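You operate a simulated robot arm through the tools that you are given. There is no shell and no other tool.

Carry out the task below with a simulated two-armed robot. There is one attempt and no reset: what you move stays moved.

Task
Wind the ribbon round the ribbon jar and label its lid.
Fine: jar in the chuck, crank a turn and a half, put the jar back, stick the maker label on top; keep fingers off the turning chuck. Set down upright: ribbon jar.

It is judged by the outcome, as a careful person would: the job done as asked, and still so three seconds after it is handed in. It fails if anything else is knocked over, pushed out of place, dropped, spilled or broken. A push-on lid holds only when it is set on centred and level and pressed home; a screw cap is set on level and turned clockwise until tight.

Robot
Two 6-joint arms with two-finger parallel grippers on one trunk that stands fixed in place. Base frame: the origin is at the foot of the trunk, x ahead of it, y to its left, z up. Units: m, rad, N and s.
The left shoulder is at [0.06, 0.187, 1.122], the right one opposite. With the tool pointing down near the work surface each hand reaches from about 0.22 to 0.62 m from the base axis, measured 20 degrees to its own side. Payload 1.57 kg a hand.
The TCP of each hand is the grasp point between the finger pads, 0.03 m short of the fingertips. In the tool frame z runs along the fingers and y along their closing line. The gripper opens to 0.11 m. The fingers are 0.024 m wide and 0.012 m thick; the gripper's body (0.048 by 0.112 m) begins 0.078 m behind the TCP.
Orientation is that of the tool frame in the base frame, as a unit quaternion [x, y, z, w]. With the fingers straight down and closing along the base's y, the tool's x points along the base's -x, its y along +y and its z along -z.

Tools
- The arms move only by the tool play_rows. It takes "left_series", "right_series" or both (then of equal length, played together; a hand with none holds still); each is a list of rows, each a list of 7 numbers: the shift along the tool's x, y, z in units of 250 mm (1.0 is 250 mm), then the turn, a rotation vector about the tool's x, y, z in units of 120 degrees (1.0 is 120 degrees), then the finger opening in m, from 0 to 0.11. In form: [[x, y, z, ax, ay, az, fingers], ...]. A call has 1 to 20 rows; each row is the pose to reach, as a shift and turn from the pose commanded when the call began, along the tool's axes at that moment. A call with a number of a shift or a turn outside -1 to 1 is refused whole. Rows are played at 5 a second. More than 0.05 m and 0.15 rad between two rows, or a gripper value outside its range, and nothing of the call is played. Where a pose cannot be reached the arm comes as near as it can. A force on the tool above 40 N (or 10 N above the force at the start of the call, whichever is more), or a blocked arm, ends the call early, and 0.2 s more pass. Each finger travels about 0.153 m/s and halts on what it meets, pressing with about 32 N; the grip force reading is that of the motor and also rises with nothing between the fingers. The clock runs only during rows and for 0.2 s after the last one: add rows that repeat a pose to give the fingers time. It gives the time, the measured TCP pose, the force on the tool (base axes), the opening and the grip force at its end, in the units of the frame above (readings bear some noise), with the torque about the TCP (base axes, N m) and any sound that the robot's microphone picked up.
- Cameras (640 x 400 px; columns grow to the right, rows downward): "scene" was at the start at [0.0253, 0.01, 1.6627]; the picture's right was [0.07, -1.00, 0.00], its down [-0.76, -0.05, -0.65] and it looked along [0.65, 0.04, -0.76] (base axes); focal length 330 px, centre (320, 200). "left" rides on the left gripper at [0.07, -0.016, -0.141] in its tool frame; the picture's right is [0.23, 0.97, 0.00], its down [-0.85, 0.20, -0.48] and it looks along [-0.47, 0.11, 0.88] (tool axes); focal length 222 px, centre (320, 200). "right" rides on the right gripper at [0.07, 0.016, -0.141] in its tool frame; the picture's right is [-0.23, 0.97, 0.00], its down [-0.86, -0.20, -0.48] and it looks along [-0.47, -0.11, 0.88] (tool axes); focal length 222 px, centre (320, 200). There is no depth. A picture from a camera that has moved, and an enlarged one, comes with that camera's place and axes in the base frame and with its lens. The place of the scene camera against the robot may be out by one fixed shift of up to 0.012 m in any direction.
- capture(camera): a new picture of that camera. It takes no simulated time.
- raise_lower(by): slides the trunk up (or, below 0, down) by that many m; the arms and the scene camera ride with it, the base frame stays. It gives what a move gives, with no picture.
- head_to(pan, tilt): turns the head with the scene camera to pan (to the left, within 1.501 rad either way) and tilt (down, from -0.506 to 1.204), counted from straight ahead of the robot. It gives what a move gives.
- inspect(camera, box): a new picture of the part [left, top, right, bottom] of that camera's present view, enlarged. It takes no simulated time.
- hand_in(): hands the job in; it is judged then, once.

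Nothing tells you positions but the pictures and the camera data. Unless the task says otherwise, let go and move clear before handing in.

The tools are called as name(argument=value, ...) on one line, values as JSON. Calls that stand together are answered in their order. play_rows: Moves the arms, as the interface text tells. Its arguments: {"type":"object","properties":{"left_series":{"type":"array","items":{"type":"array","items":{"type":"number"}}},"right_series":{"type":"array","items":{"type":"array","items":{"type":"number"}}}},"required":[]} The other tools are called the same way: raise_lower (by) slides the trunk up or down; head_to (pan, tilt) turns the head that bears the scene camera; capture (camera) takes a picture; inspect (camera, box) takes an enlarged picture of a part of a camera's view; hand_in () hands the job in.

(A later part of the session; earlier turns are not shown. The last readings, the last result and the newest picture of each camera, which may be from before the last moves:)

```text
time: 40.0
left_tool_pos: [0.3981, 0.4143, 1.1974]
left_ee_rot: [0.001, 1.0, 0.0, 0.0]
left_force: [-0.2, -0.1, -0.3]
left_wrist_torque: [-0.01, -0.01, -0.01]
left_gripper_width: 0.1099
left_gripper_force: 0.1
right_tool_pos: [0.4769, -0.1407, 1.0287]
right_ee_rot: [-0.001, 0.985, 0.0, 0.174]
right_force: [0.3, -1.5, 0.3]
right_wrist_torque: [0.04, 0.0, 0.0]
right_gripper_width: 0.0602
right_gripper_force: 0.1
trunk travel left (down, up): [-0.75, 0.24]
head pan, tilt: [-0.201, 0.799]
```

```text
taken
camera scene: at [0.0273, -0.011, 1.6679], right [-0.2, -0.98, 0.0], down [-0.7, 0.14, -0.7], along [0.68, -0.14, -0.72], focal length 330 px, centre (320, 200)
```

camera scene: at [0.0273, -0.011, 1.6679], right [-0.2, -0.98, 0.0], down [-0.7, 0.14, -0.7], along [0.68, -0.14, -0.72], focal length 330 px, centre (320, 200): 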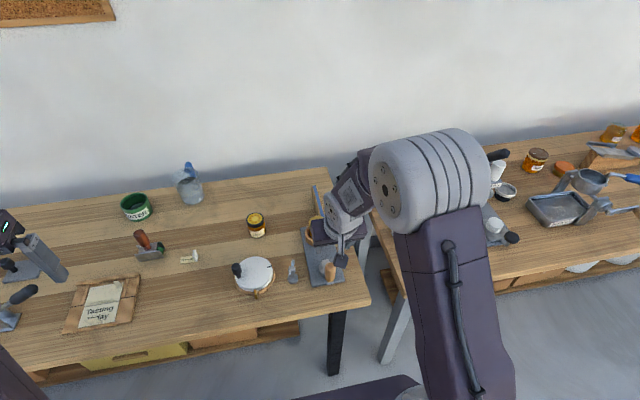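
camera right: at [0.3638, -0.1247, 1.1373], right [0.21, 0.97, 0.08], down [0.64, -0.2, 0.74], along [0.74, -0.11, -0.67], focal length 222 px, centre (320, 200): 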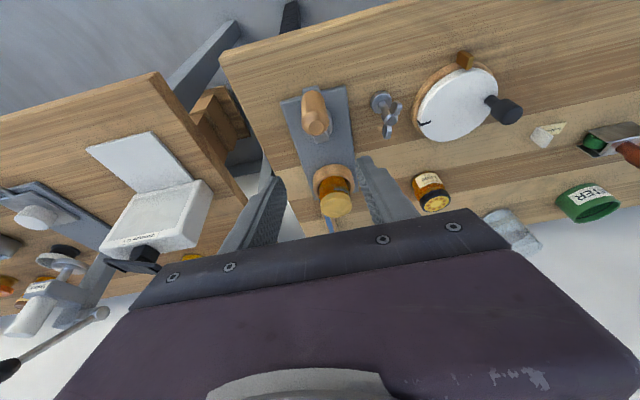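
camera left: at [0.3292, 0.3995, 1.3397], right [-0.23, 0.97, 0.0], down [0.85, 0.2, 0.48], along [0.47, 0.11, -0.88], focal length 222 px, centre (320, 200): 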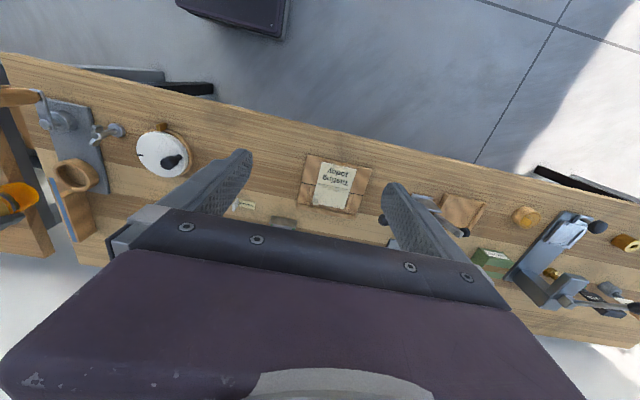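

inspect(camera="right", box=[260, 60, 380, 220])

inspect(camera="scene", box=[280, 200, 370, 300])

inspect(camera="left", box=[0, 60, 130, 220])

```text
2.50 times, centred on (320, 140) of right
camera zoom: at [0.3638, -0.1247, 1.1373], right [0.21, 0.97, 0.08], down [0.64, -0.2, 0.74], along [0.74, -0.11, -0.67], focal length 555 px, centre (320, 350)
```

zoom: 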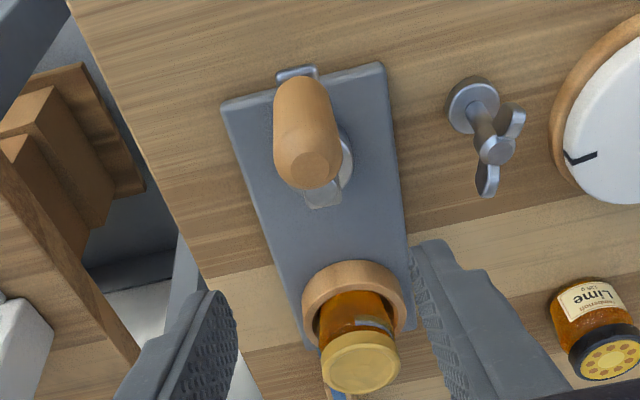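

```text
4.00 times, centred on (325, 250) of scene
camera zoom: at [0.0273, -0.011, 1.6679], right [-0.2, -0.98, 0.0], down [-0.7, 0.14, -0.7], along [0.68, -0.14, -0.72], focal length 1320 px, centre (300, 0)
```

zoom: 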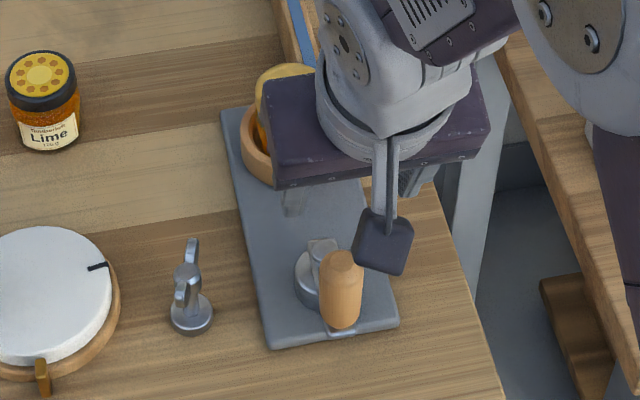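

```text
2.50 times, centred on (65, 140) of left
camera zoom: at [0.3293, 0.3993, 1.3397], right [-0.23, 0.97, 0.0], down [0.85, 0.2, 0.48], along [0.47, 0.11, -0.88], focal length 555 px, centre (958, 350)
```

zoom: 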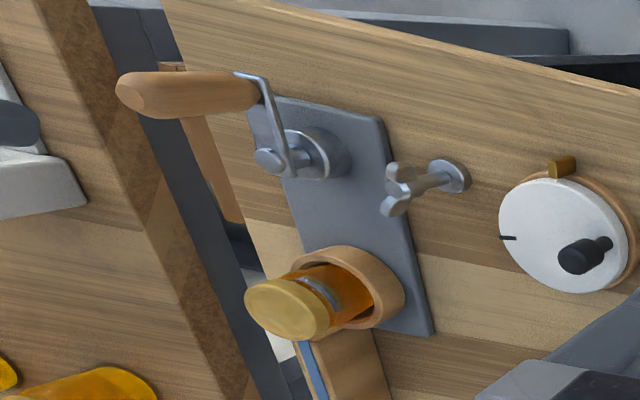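

The handle axis is confirmed at (0.483, -0.139). I'll descend over it with open fingers.

play_rows(right_series=[[0.038, 0.004, 0.111, 0, 0, 0, 0.06], [0.076, 0.004, 0.2225, 0, 0, 0, 0.06], [0.114, 0.004, 0.334, 0, 0, 0, 0.06], [0.152, 0.004, 0.445, 0, 0, 0, 0.06], [0.152, 0.004, 0.445, 0, 0, 0, 0.06]])

inspect(camera="right", box=[220, 80, 420, 240])

inspect(camera="left", box=[0, 60, 130, 220])

```text
time: 41.2
left_tool_pos: [0.3989, 0.4158, 1.1977]
left_ee_rot: [0.0, 1.0, 0.001, 0.0]
left_force: [-0.1, 0.1, -0.6]
left_wrist_torque: [0.0, 0.0, -0.01]
left_gripper_width: 0.1101
left_gripper_force: 0.1
right_tool_pos: [0.482, -0.1386, 0.9113]
right_ee_rot: [0.0, 0.985, 0.0, 0.172]
right_force: [0.4, -0.5, 0.7]
right_wrist_torque: [-0.01, -0.02, 0.0]
right_gripper_width: 0.0597
right_gripper_force: 0.1
right hand out of reach, approached as far as the arm can: row 3, 4
trunk travel left (down, up): [-0.75, 0.24]
head pan, tilt: [-0.201, 0.799]
```

```text
2.50 times, centred on (320, 160) of right
camera zoom: at [0.3672, -0.1226, 1.0188], right [0.21, 0.97, 0.08], down [0.64, -0.2, 0.74], along [0.74, -0.11, -0.67], focal length 555 px, centre (320, 300)
```

zoom: 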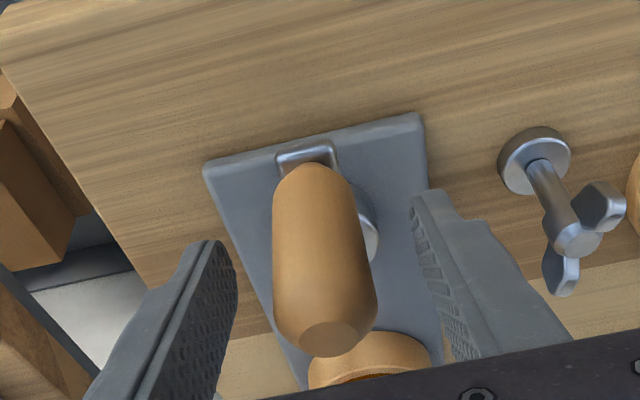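

```text
2.50 times, centred on (65, 140) of left
camera zoom: at [0.3297, 0.3993, 1.3397], right [-0.23, 0.97, 0.0], down [0.86, 0.2, 0.48], along [0.47, 0.11, -0.88], focal length 555 px, centre (958, 350)
```

zoom: 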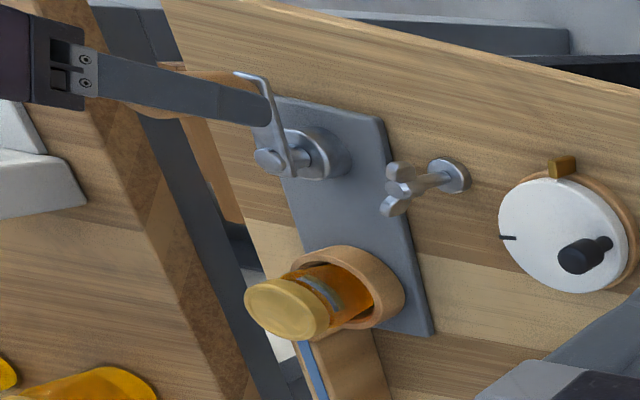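

The handle is centred between the fingers. Closing on it now.

play_rows(right_series=[[0, 0, 0, 0, 0, 0, 0.05], [0, 0, 0, 0, 0, 0, 0.04], [0, 0, 0, 0, 0, 0, 0.034], [0, 0, 0, 0, 0, 0, 0.03], [0, 0, 0, 0, 0, 0, 0.026], [0, 0, 0, 0, 0, 0, 0.02], [0, 0, 0, 0, 0, 0, 0.02]])

inspect(camera="right", box=[220, 80, 420, 240])

```text
time: 42.8
left_tool_pos: [0.3979, 0.4142, 1.1977]
left_ee_rot: [0.0, 1.0, 0.0, 0.0]
left_force: [0.1, 0.2, 0.0]
left_wrist_torque: [0.01, -0.03, 0.03]
left_gripper_width: 0.1098
left_gripper_force: 0.0
right_tool_pos: [0.4808, -0.138, 0.911]
right_ee_rot: [-0.001, 0.985, 0.001, 0.173]
right_force: [-0.5, -0.1, -0.1]
right_wrist_torque: [0.08, 0.14, 0.0]
right_gripper_width: 0.0286
right_gripper_force: 38.7
trunk travel left (down, up): [-0.75, 0.24]
head pan, tilt: [-0.201, 0.799]
```

```text
2.50 times, centred on (320, 160) of right
camera zoom: at [0.3667, -0.1226, 1.0191], right [0.21, 0.97, 0.08], down [0.64, -0.2, 0.74], along [0.74, -0.11, -0.67], focal length 555 px, centre (320, 300)
```

zoom: 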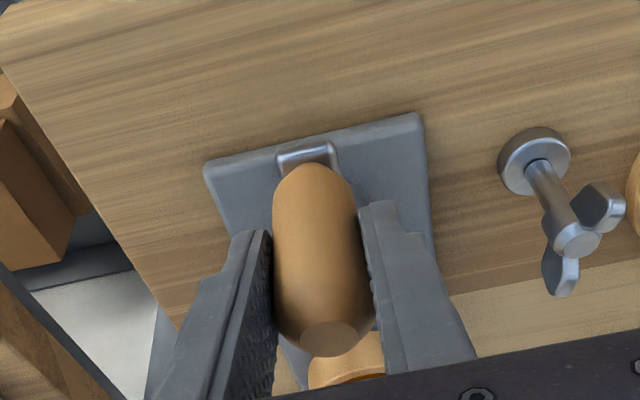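

The handle is gripped (28.6 mm). The ribbon feeds in tangentially on the -y side, so the jar must turn clockwise seen from above; I'll test a small 40° clockwise crank and watch the chuck.

play_rows(right_series=[[-0.0008, 0.02, 0.0003, 0, 0, 0, 0.02], [-0.0033, 0.0399, 0.0012, 0, 0, 0, 0.02], [-0.0074, 0.0596, 0.0027, 0, 0, 0, 0.02], [-0.013, 0.0787, 0.0047, 0, 0, 0, 0.02], [-0.0203, 0.0972, 0.0074, 0, 0, 0, 0.02], [-0.0289, 0.115, 0.0105, 0, 0, 0, 0.02], [-0.0391, 0.1319, 0.0142, 0, 0, 0, 0.02], [-0.0506, 0.1478, 0.0184, 0, 0, 0, 0.02], [-0.0506, 0.1478, 0.0184, 0, 0, 0, 0.02]])

inspect(camera="right", box=[220, 60, 420, 240])

inspect(camera="left", box=[0, 60, 130, 220])

```text
time: 44.8
left_tool_pos: [0.3986, 0.4139, 1.1985]
left_ee_rot: [0.0, 1.0, 0.001, 0.0]
left_force: [-0.9, 0.6, 0.7]
left_wrist_torque: [-0.04, -0.04, 0.0]
left_gripper_width: 0.1101
left_gripper_force: 0.0
right_tool_pos: [0.4937, -0.1023, 0.9111]
right_ee_rot: [0.0, 0.985, 0.001, 0.173]
right_force: [-3.6, -8.6, -3.3]
right_wrist_torque: [-0.24, -0.02, -0.47]
right_gripper_width: 0.0284
right_gripper_force: 38.4
trunk travel left (down, up): [-0.75, 0.24]
head pan, tilt: [-0.201, 0.799]
```

```text
2.22 times, centred on (320, 150) of right
camera zoom: at [0.3794, -0.0866, 1.0194], right [0.21, 0.97, 0.08], down [0.64, -0.2, 0.74], along [0.74, -0.11, -0.67], focal length 494 px, centre (320, 311)
```

zoom: 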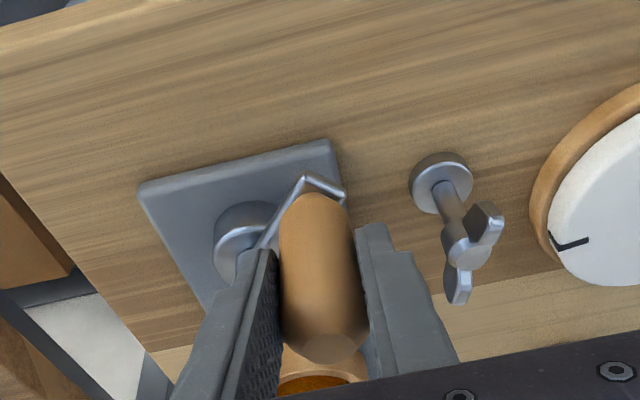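

```text
2.50 times, centred on (65, 140) of left
camera zoom: at [0.3291, 0.3973, 1.3404], right [-0.23, 0.97, 0.0], down [0.85, 0.2, 0.48], along [0.47, 0.11, -0.88], focal length 555 px, centre (958, 350)
```

zoom: 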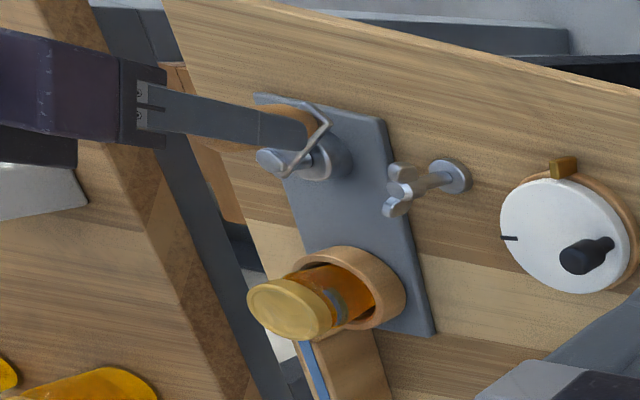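

The jar's side mark moved clockwise along with the crank, roughly 1:1, and drag is only about 9 N. I'll continue to a quarter turn and check clearance with the key and jar.

play_rows(right_series=[[-0.0266, 0.0284, 0.0097, 0, 0, 0, 0.02], [-0.0575, 0.0514, 0.0209, 0, 0, 0, 0.02], [-0.0917, 0.0683, 0.0334, 0, 0, 0, 0.02], [-0.1281, 0.0787, 0.0466, 0, 0, 0, 0.02], [-0.1656, 0.0822, 0.0603, 0, 0, 0, 0.02], [-0.1656, 0.0822, 0.0603, 0, 0, 0, 0.02]])

inspect(camera="right", box=[220, 60, 420, 240])

inspect(camera="left", box=[0, 60, 130, 220])

```text
time: 46.2
left_tool_pos: [0.3965, 0.4123, 1.2002]
left_ee_rot: [0.0, 1.0, 0.002, 0.001]
left_force: [0.9, -0.3, -0.5]
left_wrist_torque: [0.0, 0.02, 0.01]
left_gripper_width: 0.1098
left_gripper_force: 0.1
right_tool_pos: [0.5363, -0.0842, 0.9094]
right_ee_rot: [0.0, 0.985, 0.001, 0.172]
right_force: [-10.1, -20.9, 0.4]
right_wrist_torque: [-0.27, 0.0, -0.58]
right_gripper_width: 0.0285
right_gripper_force: 39.0
trunk travel left (down, up): [-0.75, 0.24]
head pan, tilt: [-0.201, 0.799]
```

```text
2.22 times, centred on (320, 150) of right
camera zoom: at [0.4218, -0.0687, 1.0194], right [0.21, 0.97, 0.08], down [0.64, -0.2, 0.74], along [0.74, -0.11, -0.67], focal length 494 px, centre (320, 311)
```

zoom: 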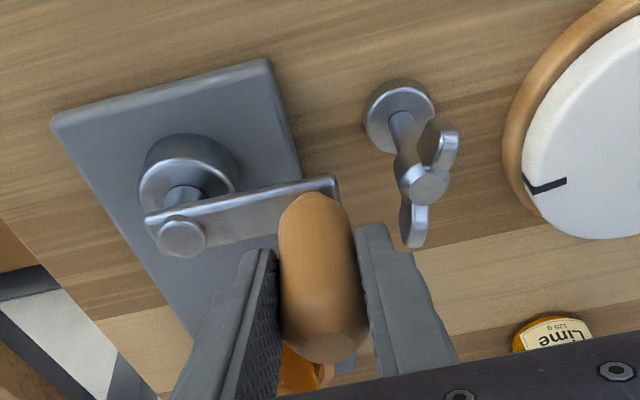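

```text
2.50 times, centred on (65, 140) of left
camera zoom: at [0.3272, 0.395, 1.3416], right [-0.23, 0.97, 0.0], down [0.85, 0.2, 0.48], along [0.47, 0.11, -0.88], focal length 555 px, centre (958, 350)
```

zoom: 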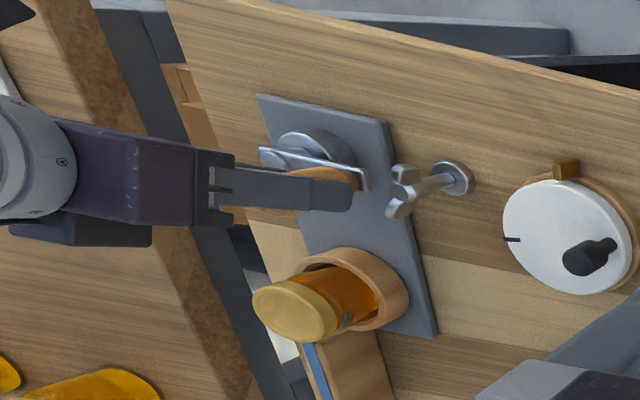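

The outward radial force (21 N in -y) shows my radius was about 2 mm too large, so the true radius is about 55.3 mm. Clearances to the key and jar look fine; I'll continue with the corrected circle to the half turn.

play_rows(right_series=[[-0.0098, -0.0096, 0.0036, 0, 0, 0, 0.02], [-0.0278, -0.0122, 0.0101, 0, 0, 0, 0.02], [-0.0628, -0.0221, 0.0229, 0, 0, 0, 0.02], [-0.0957, -0.0384, 0.0348, 0, 0, 0, 0.02], [-0.1254, -0.0606, 0.0456, 0, 0, 0, 0.02], [-0.1254, -0.0606, 0.0456, 0, 0, 0, 0.02]])

inspect(camera="right", box=[220, 60, 420, 240])

inspect(camera="left", box=[0, 60, 130, 220])

```text
time: 47.6
left_tool_pos: [0.3998, 0.4177, 1.1959]
left_ee_rot: [0.001, 1.0, -0.001, -0.001]
left_force: [-0.1, 1.8, -0.2]
left_wrist_torque: [-0.01, -0.01, 0.01]
left_gripper_width: 0.1101
left_gripper_force: 0.0
right_tool_pos: [0.5731, -0.0949, 0.912]
right_ee_rot: [-0.001, 0.985, 0.0, 0.174]
right_force: [-0.3, 13.5, -7.5]
right_wrist_torque: [0.26, -0.36, -0.38]
right_gripper_width: 0.0288
right_gripper_force: 38.5
trunk travel left (down, up): [-0.75, 0.24]
head pan, tilt: [-0.201, 0.799]
```

```text
2.22 times, centred on (320, 150) of right
camera zoom: at [0.458, -0.0786, 1.0199], right [0.21, 0.97, 0.08], down [0.64, -0.2, 0.74], along [0.74, -0.11, -0.67], focal length 494 px, centre (320, 311)
```

zoom: 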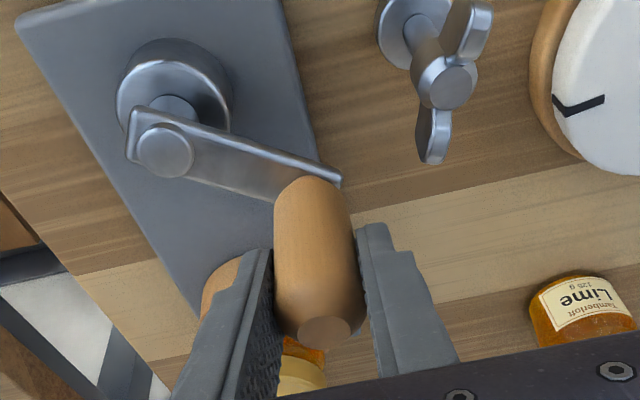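

```text
2.50 times, centred on (65, 140) of left
camera zoom: at [0.3304, 0.4014, 1.3387], right [-0.23, 0.97, 0.0], down [0.86, 0.2, 0.48], along [0.47, 0.11, -0.88], focal length 555 px, centre (958, 350)
```

zoom: 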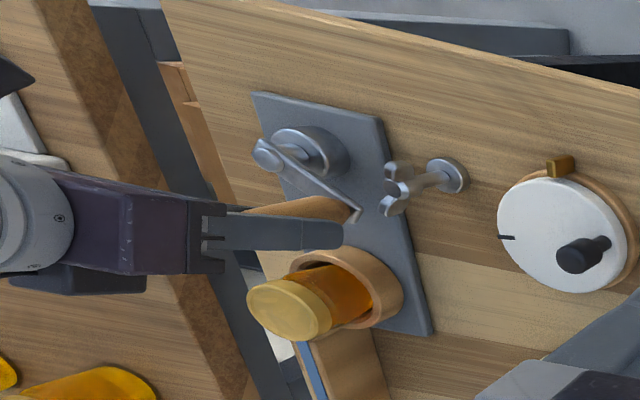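

Forces now fit a circle with centre shifted about 2 mm in -y and radius 57.3 mm. I'll continue through the half turn with that.

play_rows(right_series=[[-0.0123, -0.0027, 0.0045, 0, 0, 0, 0.02], [-0.0389, -0.0309, 0.0142, 0, 0, 0, 0.02], [-0.0604, -0.0636, 0.022, 0, 0, 0, 0.02], [-0.0763, -0.0998, 0.0278, 0, 0, 0, 0.02], [-0.086, -0.1384, 0.0313, 0, 0, 0, 0.02], [-0.0893, -0.1782, 0.0325, 0, 0, 0, 0.02], [-0.0893, -0.1782, 0.0325, 0, 0, 0, 0.02]])

inspect(camera="right", box=[220, 60, 420, 240])

inspect(camera="left", box=[0, 60, 130, 220])

```text
time: 49.2
left_tool_pos: [0.3994, 0.4165, 1.1978]
left_ee_rot: [0.0, 1.0, -0.001, 0.0]
left_force: [0.5, 0.7, 0.2]
left_wrist_torque: [0.02, 0.01, 0.0]
left_gripper_width: 0.11
left_gripper_force: 0.0
right_tool_pos: [0.5954, -0.1386, 0.9115]
right_ee_rot: [0.0, 0.985, -0.001, 0.172]
right_force: [5.5, 6.0, 3.7]
right_wrist_torque: [0.0, 0.01, -0.34]
right_gripper_width: 0.0286
right_gripper_force: 39.0
trunk travel left (down, up): [-0.75, 0.24]
head pan, tilt: [-0.201, 0.799]
```

```text
2.22 times, centred on (320, 150) of right
camera zoom: at [0.4817, -0.1239, 1.0204], right [0.21, 0.97, 0.08], down [0.64, -0.2, 0.74], along [0.74, -0.11, -0.67], focal length 494 px, centre (320, 311)
```

zoom: 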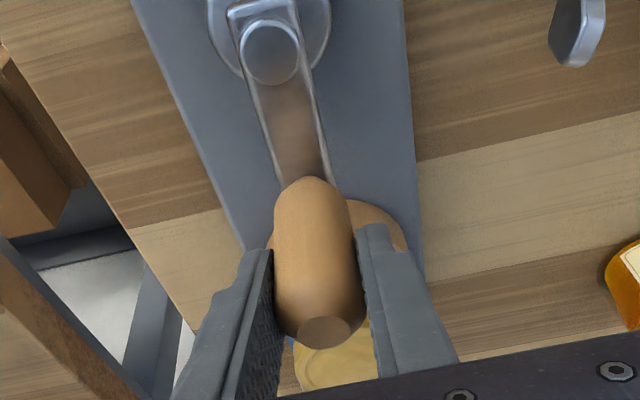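

```text
2.50 times, centred on (65, 140) of left
camera zoom: at [0.3299, 0.4006, 1.3392], right [-0.23, 0.97, 0.0], down [0.86, 0.2, 0.48], along [0.47, 0.11, -0.88], focal length 555 px, centre (958, 350)
```

zoom: 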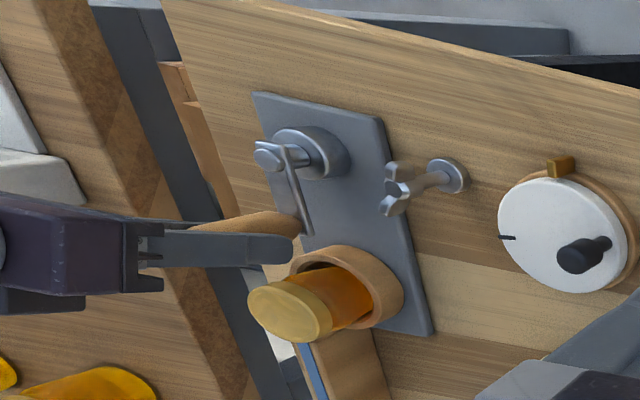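

Half a turn is done, with the arm pointing at the chuck and the fingers clear of the jar. Continuing toward three quarters.

play_rows(right_series=[[0.0033, -0.0398, -0.0012, 0, 0, 0, 0.02], [0.013, -0.0784, -0.0047, 0, 0, 0, 0.02], [0.0289, -0.1146, -0.0105, 0, 0, 0, 0.02], [0.0504, -0.1474, -0.0183, 0, 0, 0, 0.02], [0.077, -0.1756, -0.028, 0, 0, 0, 0.02], [0.1077, -0.1985, -0.0392, 0, 0, 0, 0.02], [0.1417, -0.2154, -0.0516, 0, 0, 0, 0.02], [0.178, -0.2258, -0.0648, 0, 0, 0, 0.02], [0.2154, -0.2292, -0.0784, 0, 0, 0, 0.02], [0.2154, -0.2292, -0.0784, 0, 0, 0, 0.02]])

inspect(camera="right", box=[220, 60, 420, 240])

inspect(camera="left", box=[0, 60, 130, 220])

```text
time: 51.4
left_tool_pos: [0.3994, 0.4178, 1.1965]
left_ee_rot: [-0.001, 1.0, -0.001, 0.0]
left_force: [-0.1, 0.2, -0.7]
left_wrist_torque: [0.02, 0.01, 0.0]
left_gripper_width: 0.1101
left_gripper_force: 0.0
right_tool_pos: [0.5394, -0.1948, 0.9106]
right_ee_rot: [-0.001, 0.985, -0.002, 0.173]
right_force: [8.0, 19.3, -2.5]
right_wrist_torque: [0.3, -0.36, -0.43]
right_gripper_width: 0.0288
right_gripper_force: 39.1
trunk travel left (down, up): [-0.75, 0.24]
head pan, tilt: [-0.201, 0.799]
```

```text
2.22 times, centred on (320, 150) of right
camera zoom: at [0.4262, -0.1785, 1.0192], right [0.21, 0.97, 0.07], down [0.64, -0.2, 0.74], along [0.74, -0.11, -0.67], focal length 494 px, centre (320, 311)
```

zoom: 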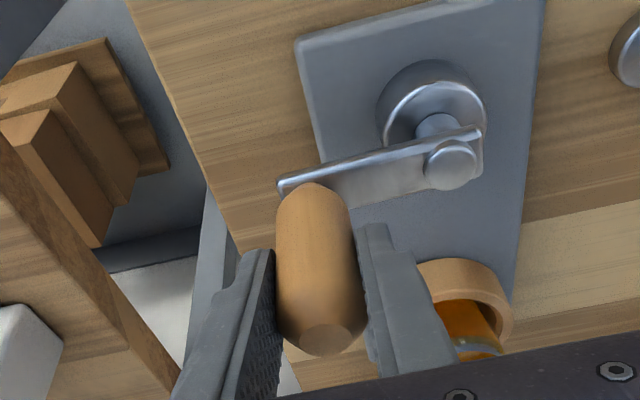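

```text
2.50 times, centred on (65, 140) of left
camera zoom: at [0.3311, 0.4029, 1.3381], right [-0.23, 0.97, 0.0], down [0.86, 0.2, 0.48], along [0.46, 0.11, -0.88], focal length 555 px, centre (958, 350)
```

zoom: 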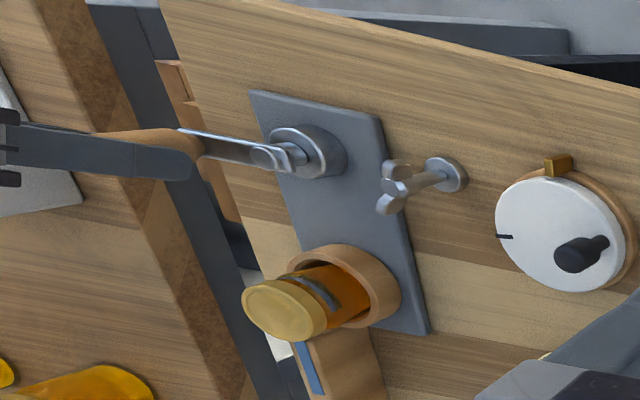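

At 270° the ribbon is visibly shortening on the plank, and the jar turns with the crank. Radial readings give a y radius nearer 55 mm, so I'll adjust the path and complete the first full turn.

play_rows(right_series=[[0.0186, 0.0156, -0.0068, 0, 0, 0, 0.02], [0.0371, 0.0182, -0.0135, 0, 0, 0, 0.02], [0.073, 0.0281, -0.0266, 0, 0, 0, 0.02], [0.1068, 0.0444, -0.0389, 0, 0, 0, 0.02], [0.1372, 0.0666, -0.0499, 0, 0, 0, 0.02], [0.1635, 0.0938, -0.0595, 0, 0, 0, 0.02], [0.1849, 0.1254, -0.0673, 0, 0, 0, 0.02], [0.2006, 0.1604, -0.073, 0, 0, 0, 0.02], [0.2103, 0.1976, -0.0765, 0, 0, 0, 0.02], [0.2135, 0.236, -0.0777, 0, 0, 0, 0.02], [0.2135, 0.236, -0.0777, 0, 0, 0, 0.02]])

inspect(camera="right", box=[220, 60, 420, 240])

inspect(camera="left", box=[0, 60, 130, 240])

```text
time: 53.8
left_tool_pos: [0.3985, 0.414, 1.1987]
left_ee_rot: [-0.001, 1.0, 0.0, -0.001]
left_force: [-0.4, 0.6, -0.3]
left_wrist_torque: [-0.02, 0.0, 0.0]
left_gripper_width: 0.1099
left_gripper_force: 0.1
right_tool_pos: [0.4825, -0.1406, 0.9119]
right_ee_rot: [-0.001, 0.985, 0.001, 0.173]
right_force: [-3.9, -5.8, -10.5]
right_wrist_torque: [-0.07, -0.71, -0.27]
right_gripper_width: 0.0287
right_gripper_force: 38.9
trunk travel left (down, up): [-0.75, 0.24]
head pan, tilt: [-0.201, 0.799]
```

```text
2.22 times, centred on (320, 150) of right
camera zoom: at [0.368, -0.1238, 1.02], right [0.21, 0.97, 0.08], down [0.64, -0.2, 0.74], along [0.74, -0.11, -0.67], focal length 494 px, centre (320, 311)
```

zoom: 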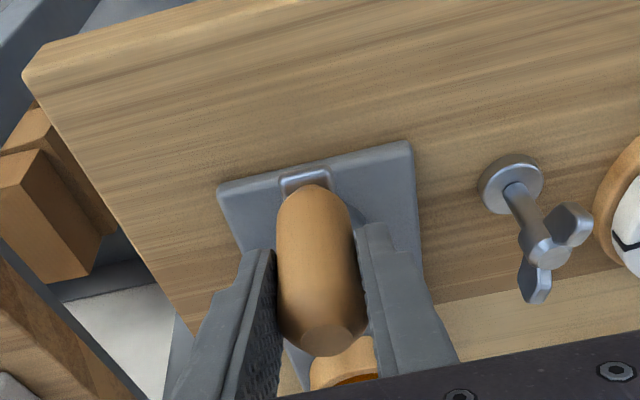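

```text
2.22 times, centred on (65, 150) of left
camera zoom: at [0.3294, 0.3978, 1.3401], right [-0.23, 0.97, 0.0], down [0.85, 0.2, 0.48], along [0.47, 0.11, -0.88], focal length 494 px, centre (887, 311)
```

zoom: 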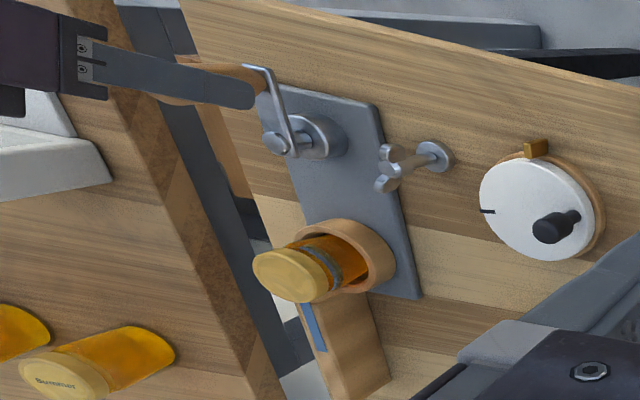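

One full turn is complete and the ribbon is clearly winding onto the jar. Now the remaining half turn, first to 450°.

play_rows(right_series=[[-0.0032, 0.0384, 0.0012, 0, 0, 0, 0.02], [-0.0129, 0.0756, 0.0047, 0, 0, 0, 0.02], [-0.0286, 0.1106, 0.0104, 0, 0, 0, 0.02], [-0.05, 0.1422, 0.0182, 0, 0, 0, 0.02], [-0.0763, 0.1694, 0.0278, 0, 0, 0, 0.02], [-0.1068, 0.1916, 0.0389, 0, 0, 0, 0.02], [-0.1405, 0.2079, 0.0511, 0, 0, 0, 0.02], [-0.1764, 0.2178, 0.0642, 0, 0, 0, 0.02], [-0.2135, 0.2212, 0.0777, 0, 0, 0, 0.02], [-0.2135, 0.2212, 0.0777, 0, 0, 0, 0.02]])

inspect(camera="left", box=[0, 60, 130, 240])

inspect(camera="right", box=[220, 60, 420, 240])

```text
time: 56.0
left_tool_pos: [0.3974, 0.4143, 1.1983]
left_ee_rot: [-0.001, 1.0, 0.0, 0.0]
left_force: [0.6, -0.9, -0.1]
left_wrist_torque: [0.0, -0.01, 0.0]
left_gripper_width: 0.1103
left_gripper_force: 0.0
right_tool_pos: [0.5386, -0.0853, 0.9108]
right_ee_rot: [-0.001, 0.985, 0.001, 0.174]
right_force: [3.6, -8.0, 4.2]
right_wrist_torque: [-0.3, 0.3, 0.13]
right_gripper_width: 0.0287
right_gripper_force: 38.3
trunk travel left (down, up): [-0.75, 0.24]
head pan, tilt: [-0.201, 0.799]
```

```text
2.22 times, centred on (65, 150) of left
camera zoom: at [0.3293, 0.3978, 1.3403], right [-0.23, 0.97, 0.0], down [0.85, 0.2, 0.48], along [0.47, 0.11, -0.88], focal length 494 px, centre (887, 311)
```

zoom: 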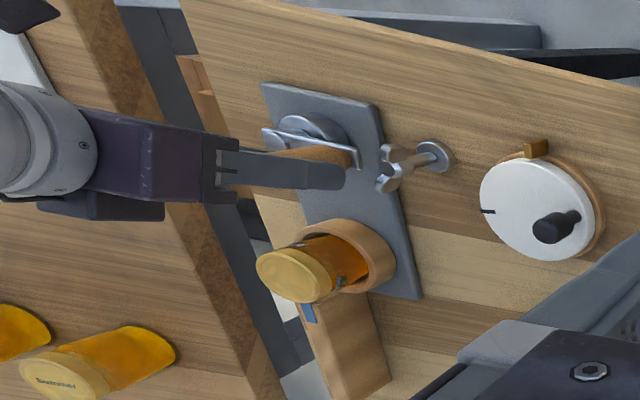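

```text
2.22 times, centred on (320, 150) of right
camera zoom: at [0.4249, -0.0691, 1.0197], right [0.21, 0.97, 0.08], down [0.64, -0.2, 0.74], along [0.74, -0.11, -0.67], focal length 494 px, centre (320, 311)
```

zoom: 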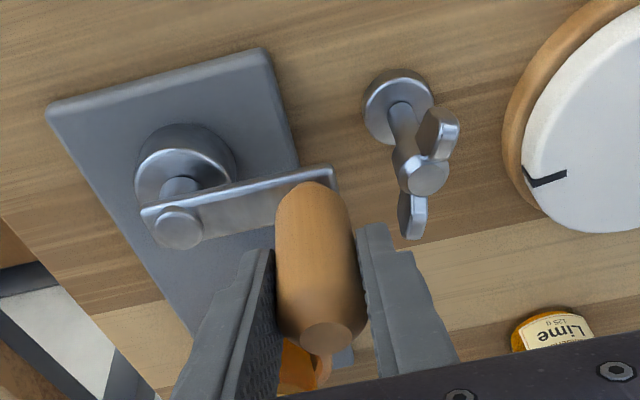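

The ribbon has nearly run off the plank, consistent with 540° consuming it. Finishing the last quarter turn, with a couple of degrees to offset drag lag.

play_rows(right_series=[[-0.0371, -0.0034, 0.0135, 0, 0, 0, 0.02], [-0.073, -0.0133, 0.0266, 0, 0, 0, 0.02], [-0.1067, -0.0296, 0.0389, 0, 0, 0, 0.02], [-0.1372, -0.0518, 0.0499, 0, 0, 0, 0.02], [-0.1635, -0.079, 0.0595, 0, 0, 0, 0.02], [-0.1849, -0.1106, 0.0673, 0, 0, 0, 0.02], [-0.2006, -0.1456, 0.073, 0, 0, 0, 0.02], [-0.2103, -0.1828, 0.0765, 0, 0, 0, 0.02], [-0.2135, -0.2212, 0.0777, 0, 0, 0, 0.02], [-0.2132, -0.2328, 0.0776, 0, 0, 0, 0.02], [-0.2132, -0.2328, 0.0776, 0, 0, 0, 0.02]])

inspect(camera="left", box=[0, 60, 130, 240])

inspect(camera="right", box=[220, 60, 420, 240])

inspect(camera="scene", box=[270, 180, 370, 290])

```text
time: 58.4
left_tool_pos: [0.4001, 0.4154, 1.1975]
left_ee_rot: [0.0, 1.0, 0.0, 0.0]
left_force: [-0.7, 0.0, 0.1]
left_wrist_torque: [0.0, -0.03, 0.0]
left_gripper_width: 0.1102
left_gripper_force: 0.0
right_tool_pos: [0.5848, -0.1348, 0.9082]
right_ee_rot: [0.001, 0.983, -0.011, 0.184]
right_force: [22.8, 4.3, 13.8]
right_wrist_torque: [1.31, -0.53, 0.0]
right_gripper_width: 0.0289
right_gripper_force: 38.3
right hand out of reach, approached as far as the arm can: row 5, 6, 7, 8, 9, 10, 11
trunk travel left (down, up): [-0.75, 0.24]
head pan, tilt: [-0.201, 0.799]
```

```text
2.22 times, centred on (65, 150) of left
camera zoom: at [0.3318, 0.4002, 1.3387], right [-0.23, 0.97, 0.0], down [0.86, 0.2, 0.48], along [0.46, 0.11, -0.88], focal length 494 px, centre (887, 311)
```

zoom: 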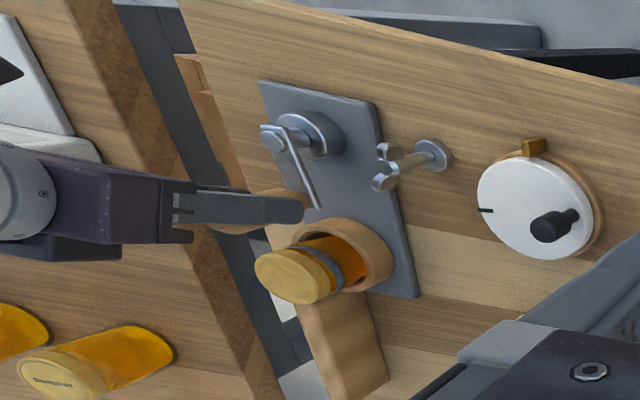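

```text
2.22 times, centred on (320, 150) of right
camera zoom: at [0.4691, -0.1147, 1.013], right [0.22, 0.97, 0.06], down [0.62, -0.19, 0.76], along [0.75, -0.13, -0.65], focal length 494 px, centre (320, 311)
```

zoom: 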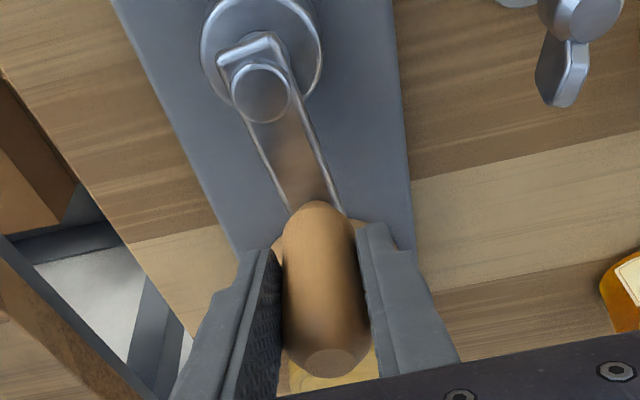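

```text
3.64 times, centred on (320, 235) of scene
camera zoom: at [0.0303, -0.0098, 1.668], right [-0.2, -0.98, 0.0], down [-0.7, 0.14, -0.7], along [0.68, -0.14, -0.72], focal length 1200 px, centre (320, 73)
```

zoom: 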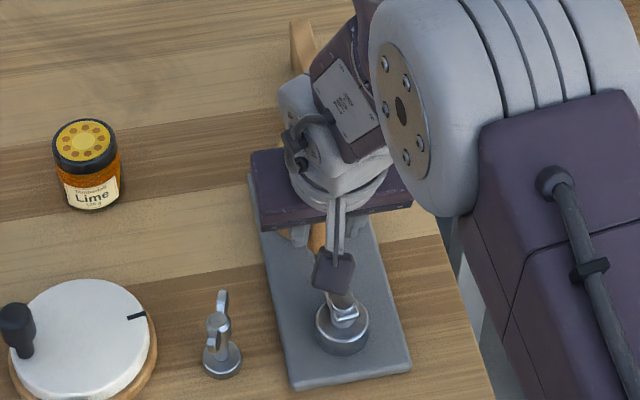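

The ribbon has fully left the plank, but the arm fell slightly short at the end, out of reach with the handle about 5° shy. I'll back off a little in x and sweep the last few degrees in -y.

play_rows(right_series=[[0.012, -0.005, -0.0044, 0, 0, 0, 0.02], [0.024, -0.012, -0.0088, 0, 0, 0, 0.02], [0.024, -0.02, -0.0088, 0, 0, 0, 0.02], [0.024, -0.02, -0.0088, 0, 0, 0, 0.02]])

inspect(camera="right", box=[220, 60, 420, 240])

```text
time: 59.4
left_tool_pos: [0.3968, 0.4159, 1.1972]
left_ee_rot: [0.0, 1.0, 0.0, 0.001]
left_force: [-0.2, 0.0, -0.3]
left_wrist_torque: [0.0, 0.04, -0.01]
left_gripper_width: 0.1103
left_gripper_force: 0.1
right_tool_pos: [0.5698, -0.1434, 0.9019]
right_ee_rot: [0.005, 0.981, -0.019, 0.193]
right_force: [-22.3, 8.3, -16.6]
right_wrist_torque: [0.17, 0.35, -0.08]
right_gripper_width: 0.0282
right_gripper_force: 38.2
right hand out of reach, approached as far as the arm can: row 1, 2, 3, 4
trunk travel left (down, up): [-0.75, 0.24]
head pan, tilt: [-0.201, 0.799]
```

```text
2.22 times, centred on (320, 150) of right
camera zoom: at [0.4525, -0.1218, 1.0051], right [0.23, 0.97, 0.05], down [0.61, -0.18, 0.77], along [0.76, -0.14, -0.63], focal length 494 px, centre (320, 311)
```

zoom: 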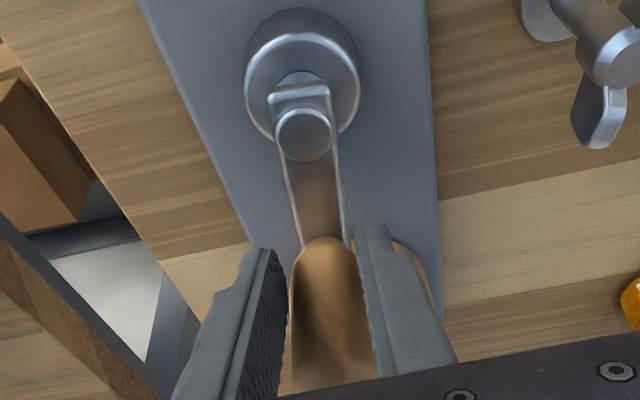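

The handle has slid toward the fingertips and the arm's posture is drifting, so I'll let go of the crank now: open the fingers and rise straight off.

play_rows(right_series=[[0, 0, 0, 0, 0, 0, 0.035], [0, 0, 0, 0, 0, 0, 0.05], [0, 0, 0, 0, 0, 0, 0.06], [0, 0, 0, 0, 0, 0, 0.06]])

capture(camera="right")

capture(camera="scene")

```text
time: 60.4
left_tool_pos: [0.3993, 0.4142, 1.199]
left_ee_rot: [0.0, 1.0, 0.0, 0.0]
left_force: [0.1, -0.1, -0.2]
left_wrist_torque: [-0.03, 0.01, -0.03]
left_gripper_width: 0.1101
left_gripper_force: 0.1
right_tool_pos: [0.5795, -0.1431, 0.9095]
right_ee_rot: [0.003, 0.979, -0.015, 0.203]
right_force: [-0.4, -0.7, 0.0]
right_wrist_torque: [-0.03, 0.03, 0.0]
right_gripper_width: 0.0597
right_gripper_force: 0.0
trunk travel left (down, up): [-0.75, 0.24]
head pan, tilt: [-0.201, 0.799]
```

```text
taken
camera right: at [0.4594, -0.1215, 1.0092], right [0.22, 0.97, 0.06], down [0.59, -0.19, 0.79], along [0.78, -0.14, -0.62], focal length 222 px, centre (320, 200)
```

right: 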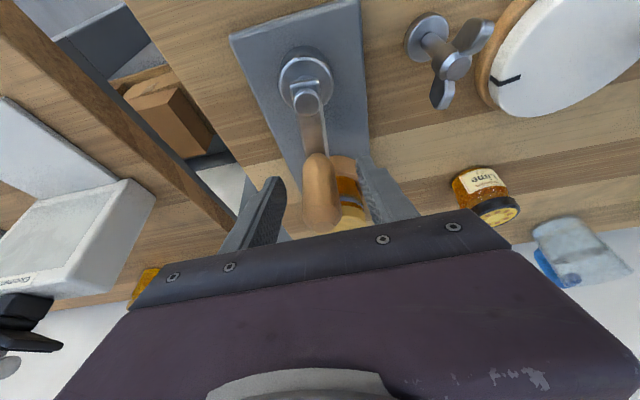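

```text
taken
camera scene: at [0.0273, -0.0112, 1.668], right [-0.2, -0.98, 0.0], down [-0.7, 0.14, -0.7], along [0.68, -0.14, -0.72], focal length 330 px, centre (320, 200)
```

scene: 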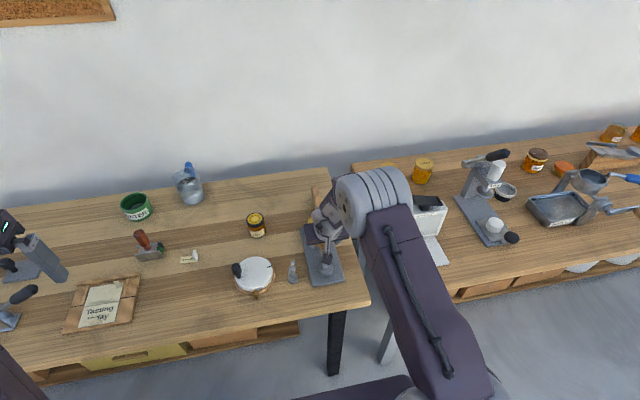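

play_rows(right_series=[[-0.04, 0, -0.092, 0, 0, 0, 0.06], [-0.08, 0, -0.184, 0, 0, 0, 0.06], [-0.12, 0, -0.276, 0, 0, 0, 0.06], [-0.16, 0, -0.367, 0, 0, 0, 0.06], [-0.2, 0, -0.46, 0, 0, 0, 0.06], [-0.2, 0, -0.46, 0, 0, 0, 0.06]])

capture(camera="right")

inspect(camera="right", box=[240, 20, 400, 240])

inspect(camera="left", box=[30, 70, 130, 240])

```text
time: 61.8
left_tool_pos: [0.3984, 0.4154, 1.1966]
left_ee_rot: [-0.001, 1.0, 0.001, 0.0]
left_force: [0.5, 0.3, -0.4]
left_wrist_torque: [0.02, -0.01, 0.02]
left_gripper_width: 0.1099
left_gripper_force: 0.1
right_tool_pos: [0.5639, -0.1283, 1.0113]
right_ee_rot: [0.004, 0.982, -0.021, 0.19]
right_force: [-0.2, 0.6, -0.3]
right_wrist_torque: [0.0, 0.0, 0.01]
right_gripper_width: 0.0601
right_gripper_force: 0.1
right hand out of reach, approached as far as the arm can: row 1, 2, 3, 4, 5, 6
trunk travel left (down, up): [-0.75, 0.24]
head pan, tilt: [-0.201, 0.799]
```

```text
taken
camera right: at [0.4477, -0.1069, 1.1148], right [0.23, 0.97, 0.05], down [0.61, -0.18, 0.77], along [0.76, -0.15, -0.64], focal length 222 px, centre (320, 200)
```

right: 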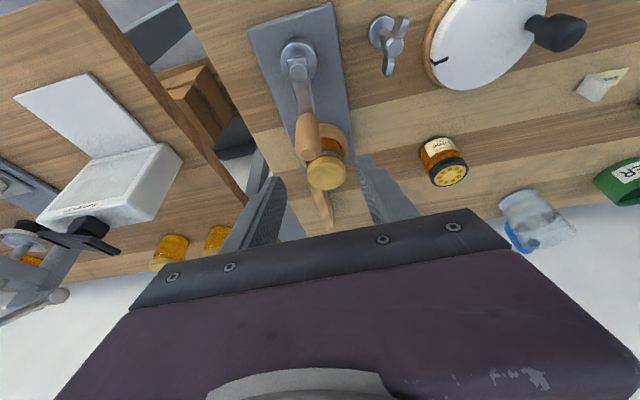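

```text
1.82 times, centred on (320, 130) of right
camera zoom: at [0.4477, -0.1069, 1.1148], right [0.23, 0.97, 0.05], down [0.61, -0.18, 0.77], along [0.76, -0.15, -0.64], focal length 404 px, centre (320, 327)
```

zoom: 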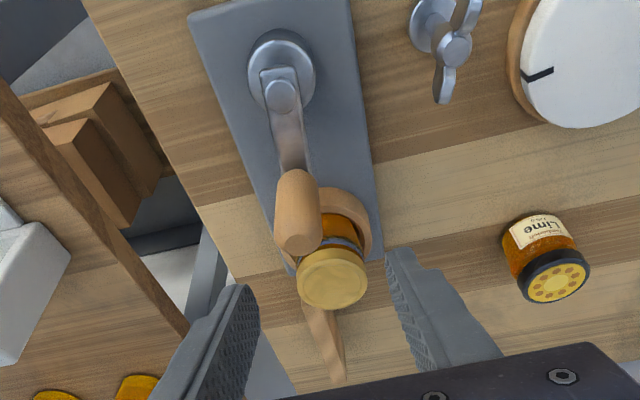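

```text
2.35 times, centred on (80, 155) of left
camera zoom: at [0.3296, 0.3993, 1.3396], right [-0.23, 0.97, 0.0], down [0.86, 0.2, 0.48], along [0.47, 0.11, -0.88], focal length 523 px, centre (885, 306)
```

zoom: 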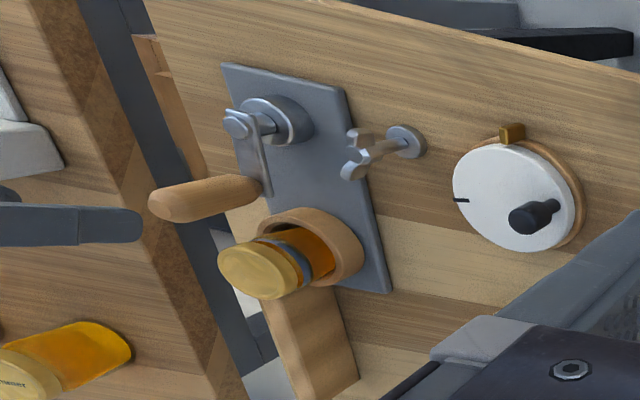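

The crank arm now points at the chuck (opposite its start), the ribbon is off the plank and a band shows on the jar, so the winding is done. I'll bring the right hand back to the -20° yaw, 30° pitch pose above the jar.

play_rows(right_series=[[-0.03, 0, -0.06, 0.0106, -0.0126, 0.0303, 0.08], [-0.1, -0.003, -0.02, 0.0212, -0.0251, 0.0607, 0.08], [-0.17, -0.006, 0.03, 0.0317, -0.0377, 0.091, 0.08], [-0.235, -0.009, 0.075, 0.0423, -0.0502, 0.1214, 0.08], [-0.293, -0.012, 0.118, 0.0529, -0.0628, 0.1517, 0.08], [-0.293, -0.012, 0.118, 0.0529, -0.0628, 0.1517, 0.08]])

capture(camera="right")

```text
time: 63.2
left_tool_pos: [0.3971, 0.4156, 1.1991]
left_ee_rot: [0.0, 1.0, 0.001, 0.0]
left_force: [0.3, -1.1, -0.5]
left_wrist_torque: [0.02, 0.02, -0.02]
left_gripper_width: 0.1098
left_gripper_force: 0.0
right_tool_pos: [0.6427, -0.1349, 1.0115]
right_ee_rot: [0.168, 0.951, -0.044, 0.255]
right_force: [-0.6, 0.6, 0.5]
right_wrist_torque: [-0.02, -0.01, 0.02]
right_gripper_width: 0.0803
right_gripper_force: 0.0
trunk travel left (down, up): [-0.75, 0.24]
head pan, tilt: [-0.201, 0.799]
```

```text
taken
camera right: at [0.5255, -0.0737, 1.0974], right [0.52, 0.85, 0.11], down [0.4, -0.36, 0.84], along [0.75, -0.39, -0.53], focal length 222 px, centre (320, 200)
```

right: 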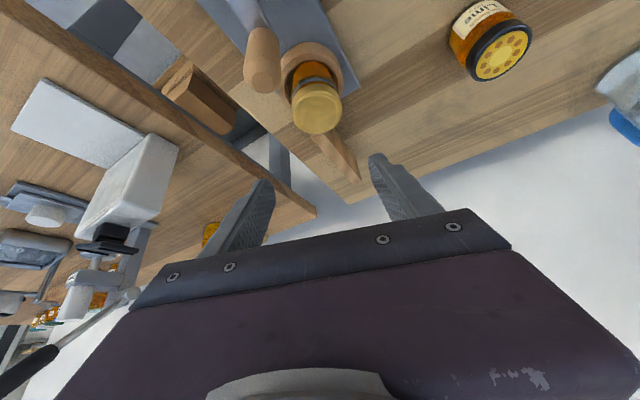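

inspect(camera="right", box=[230, 10, 370, 200])

inspect(camera="left", box=[40, 90, 120, 210])

inspect(camera="scene", box=[280, 190, 360, 290])

```text
2.11 times, centred on (300, 105) of right
camera zoom: at [0.5255, -0.0737, 1.0974], right [0.52, 0.85, 0.11], down [0.4, -0.36, 0.84], along [0.75, -0.39, -0.53], focal length 468 px, centre (362, 400)
```

zoom: 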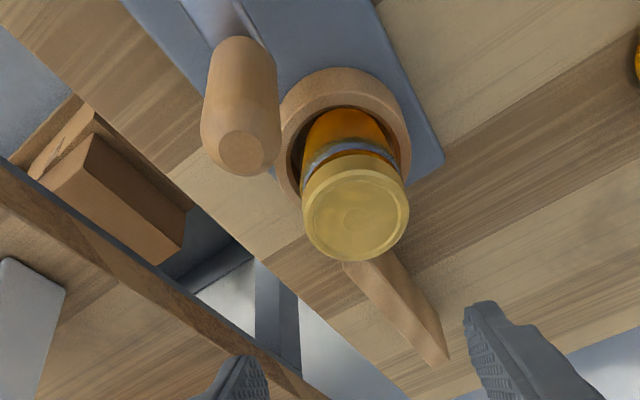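

```text
3.33 times, centred on (80, 150) of left
camera zoom: at [0.329, 0.3992, 1.3399], right [-0.23, 0.97, 0.0], down [0.85, 0.2, 0.48], along [0.47, 0.11, -0.88], focal length 740 px, centre (1120, 367)
```

zoom: 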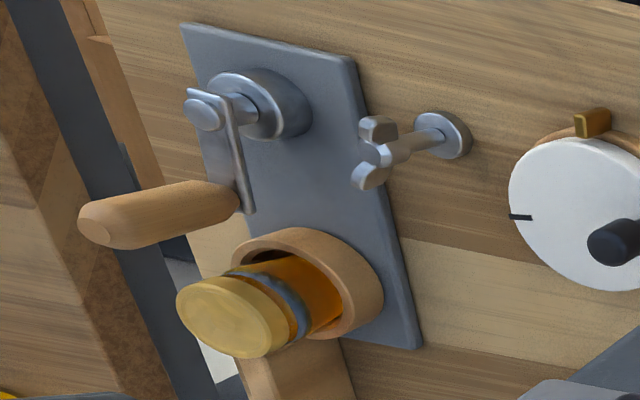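

```text
4.00 times, centred on (320, 240) of scene
camera zoom: at [0.0268, -0.0112, 1.668], right [-0.2, -0.98, 0.0], down [-0.7, 0.14, -0.7], along [0.68, -0.14, -0.72], focal length 1320 px, centre (320, 40)
```

zoom: 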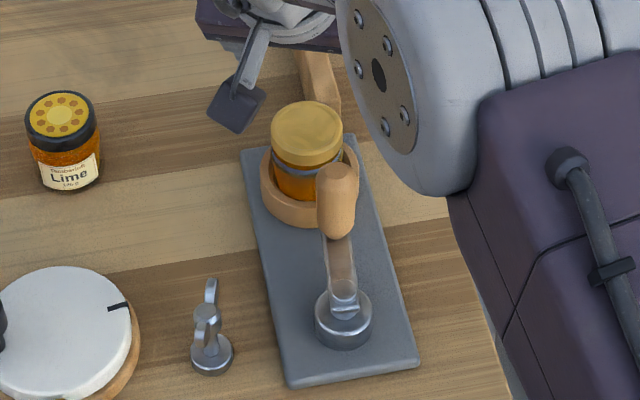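

A blue-grey ribbon band now wraps the jar below the lid. I'll approach the lid along the tool axis to a pre-grasp just above it and check alignment.

play_rows(right_series=[[0.043, 0.008, 0.055, 0, 0, 0, 0.08], [0.087, 0.017, 0.11, 0, 0, 0, 0.08], [0.13, 0.025, 0.165, 0, 0, 0, 0.08], [0.173, 0.033, 0.219, 0, 0, 0, 0.08], [0.173, 0.033, 0.219, 0, 0, 0, 0.08]])

capture(camera="right")

inspect(camera="right", box=[230, 50, 410, 230])

```text
time: 64.4
left_tool_pos: [0.3975, 0.4146, 1.1979]
left_ee_rot: [-0.002, 1.0, 0.0, 0.0]
left_force: [-0.3, 0.1, -0.5]
left_wrist_torque: [0.01, 0.02, -0.02]
left_gripper_width: 0.11
left_gripper_force: 0.0
right_tool_pos: [0.637, -0.1211, 0.9413]
right_ee_rot: [0.168, 0.951, -0.045, 0.255]
right_force: [0.8, -0.1, 0.0]
right_wrist_torque: [-0.01, -0.03, -0.01]
right_gripper_width: 0.0801
right_gripper_force: 0.1
trunk travel left (down, up): [-0.75, 0.24]
head pan, tilt: [-0.201, 0.799]
```

```text
taken
camera right: at [0.5194, -0.061, 1.0288], right [0.52, 0.85, 0.11], down [0.4, -0.36, 0.84], along [0.75, -0.39, -0.53], focal length 222 px, centre (320, 200)
```

right: 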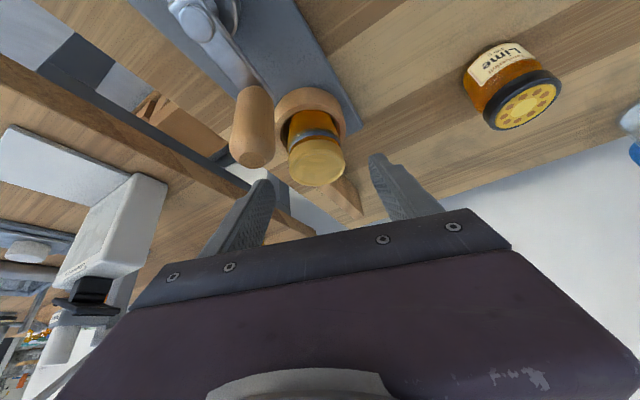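

```text
2.22 times, centred on (320, 140) of right
camera zoom: at [0.5194, -0.061, 1.0288], right [0.52, 0.85, 0.11], down [0.4, -0.36, 0.84], along [0.75, -0.39, -0.53], focal length 494 px, centre (320, 333)
```

zoom: 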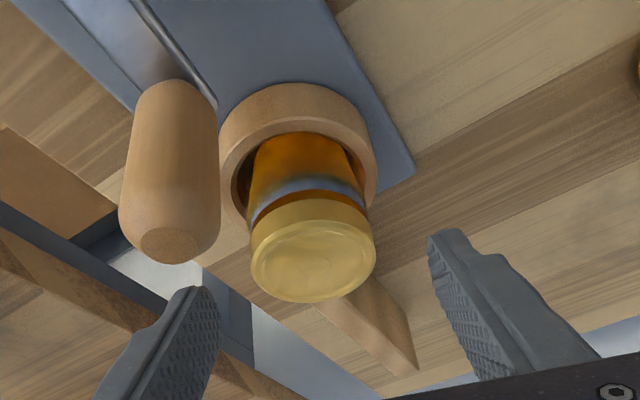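

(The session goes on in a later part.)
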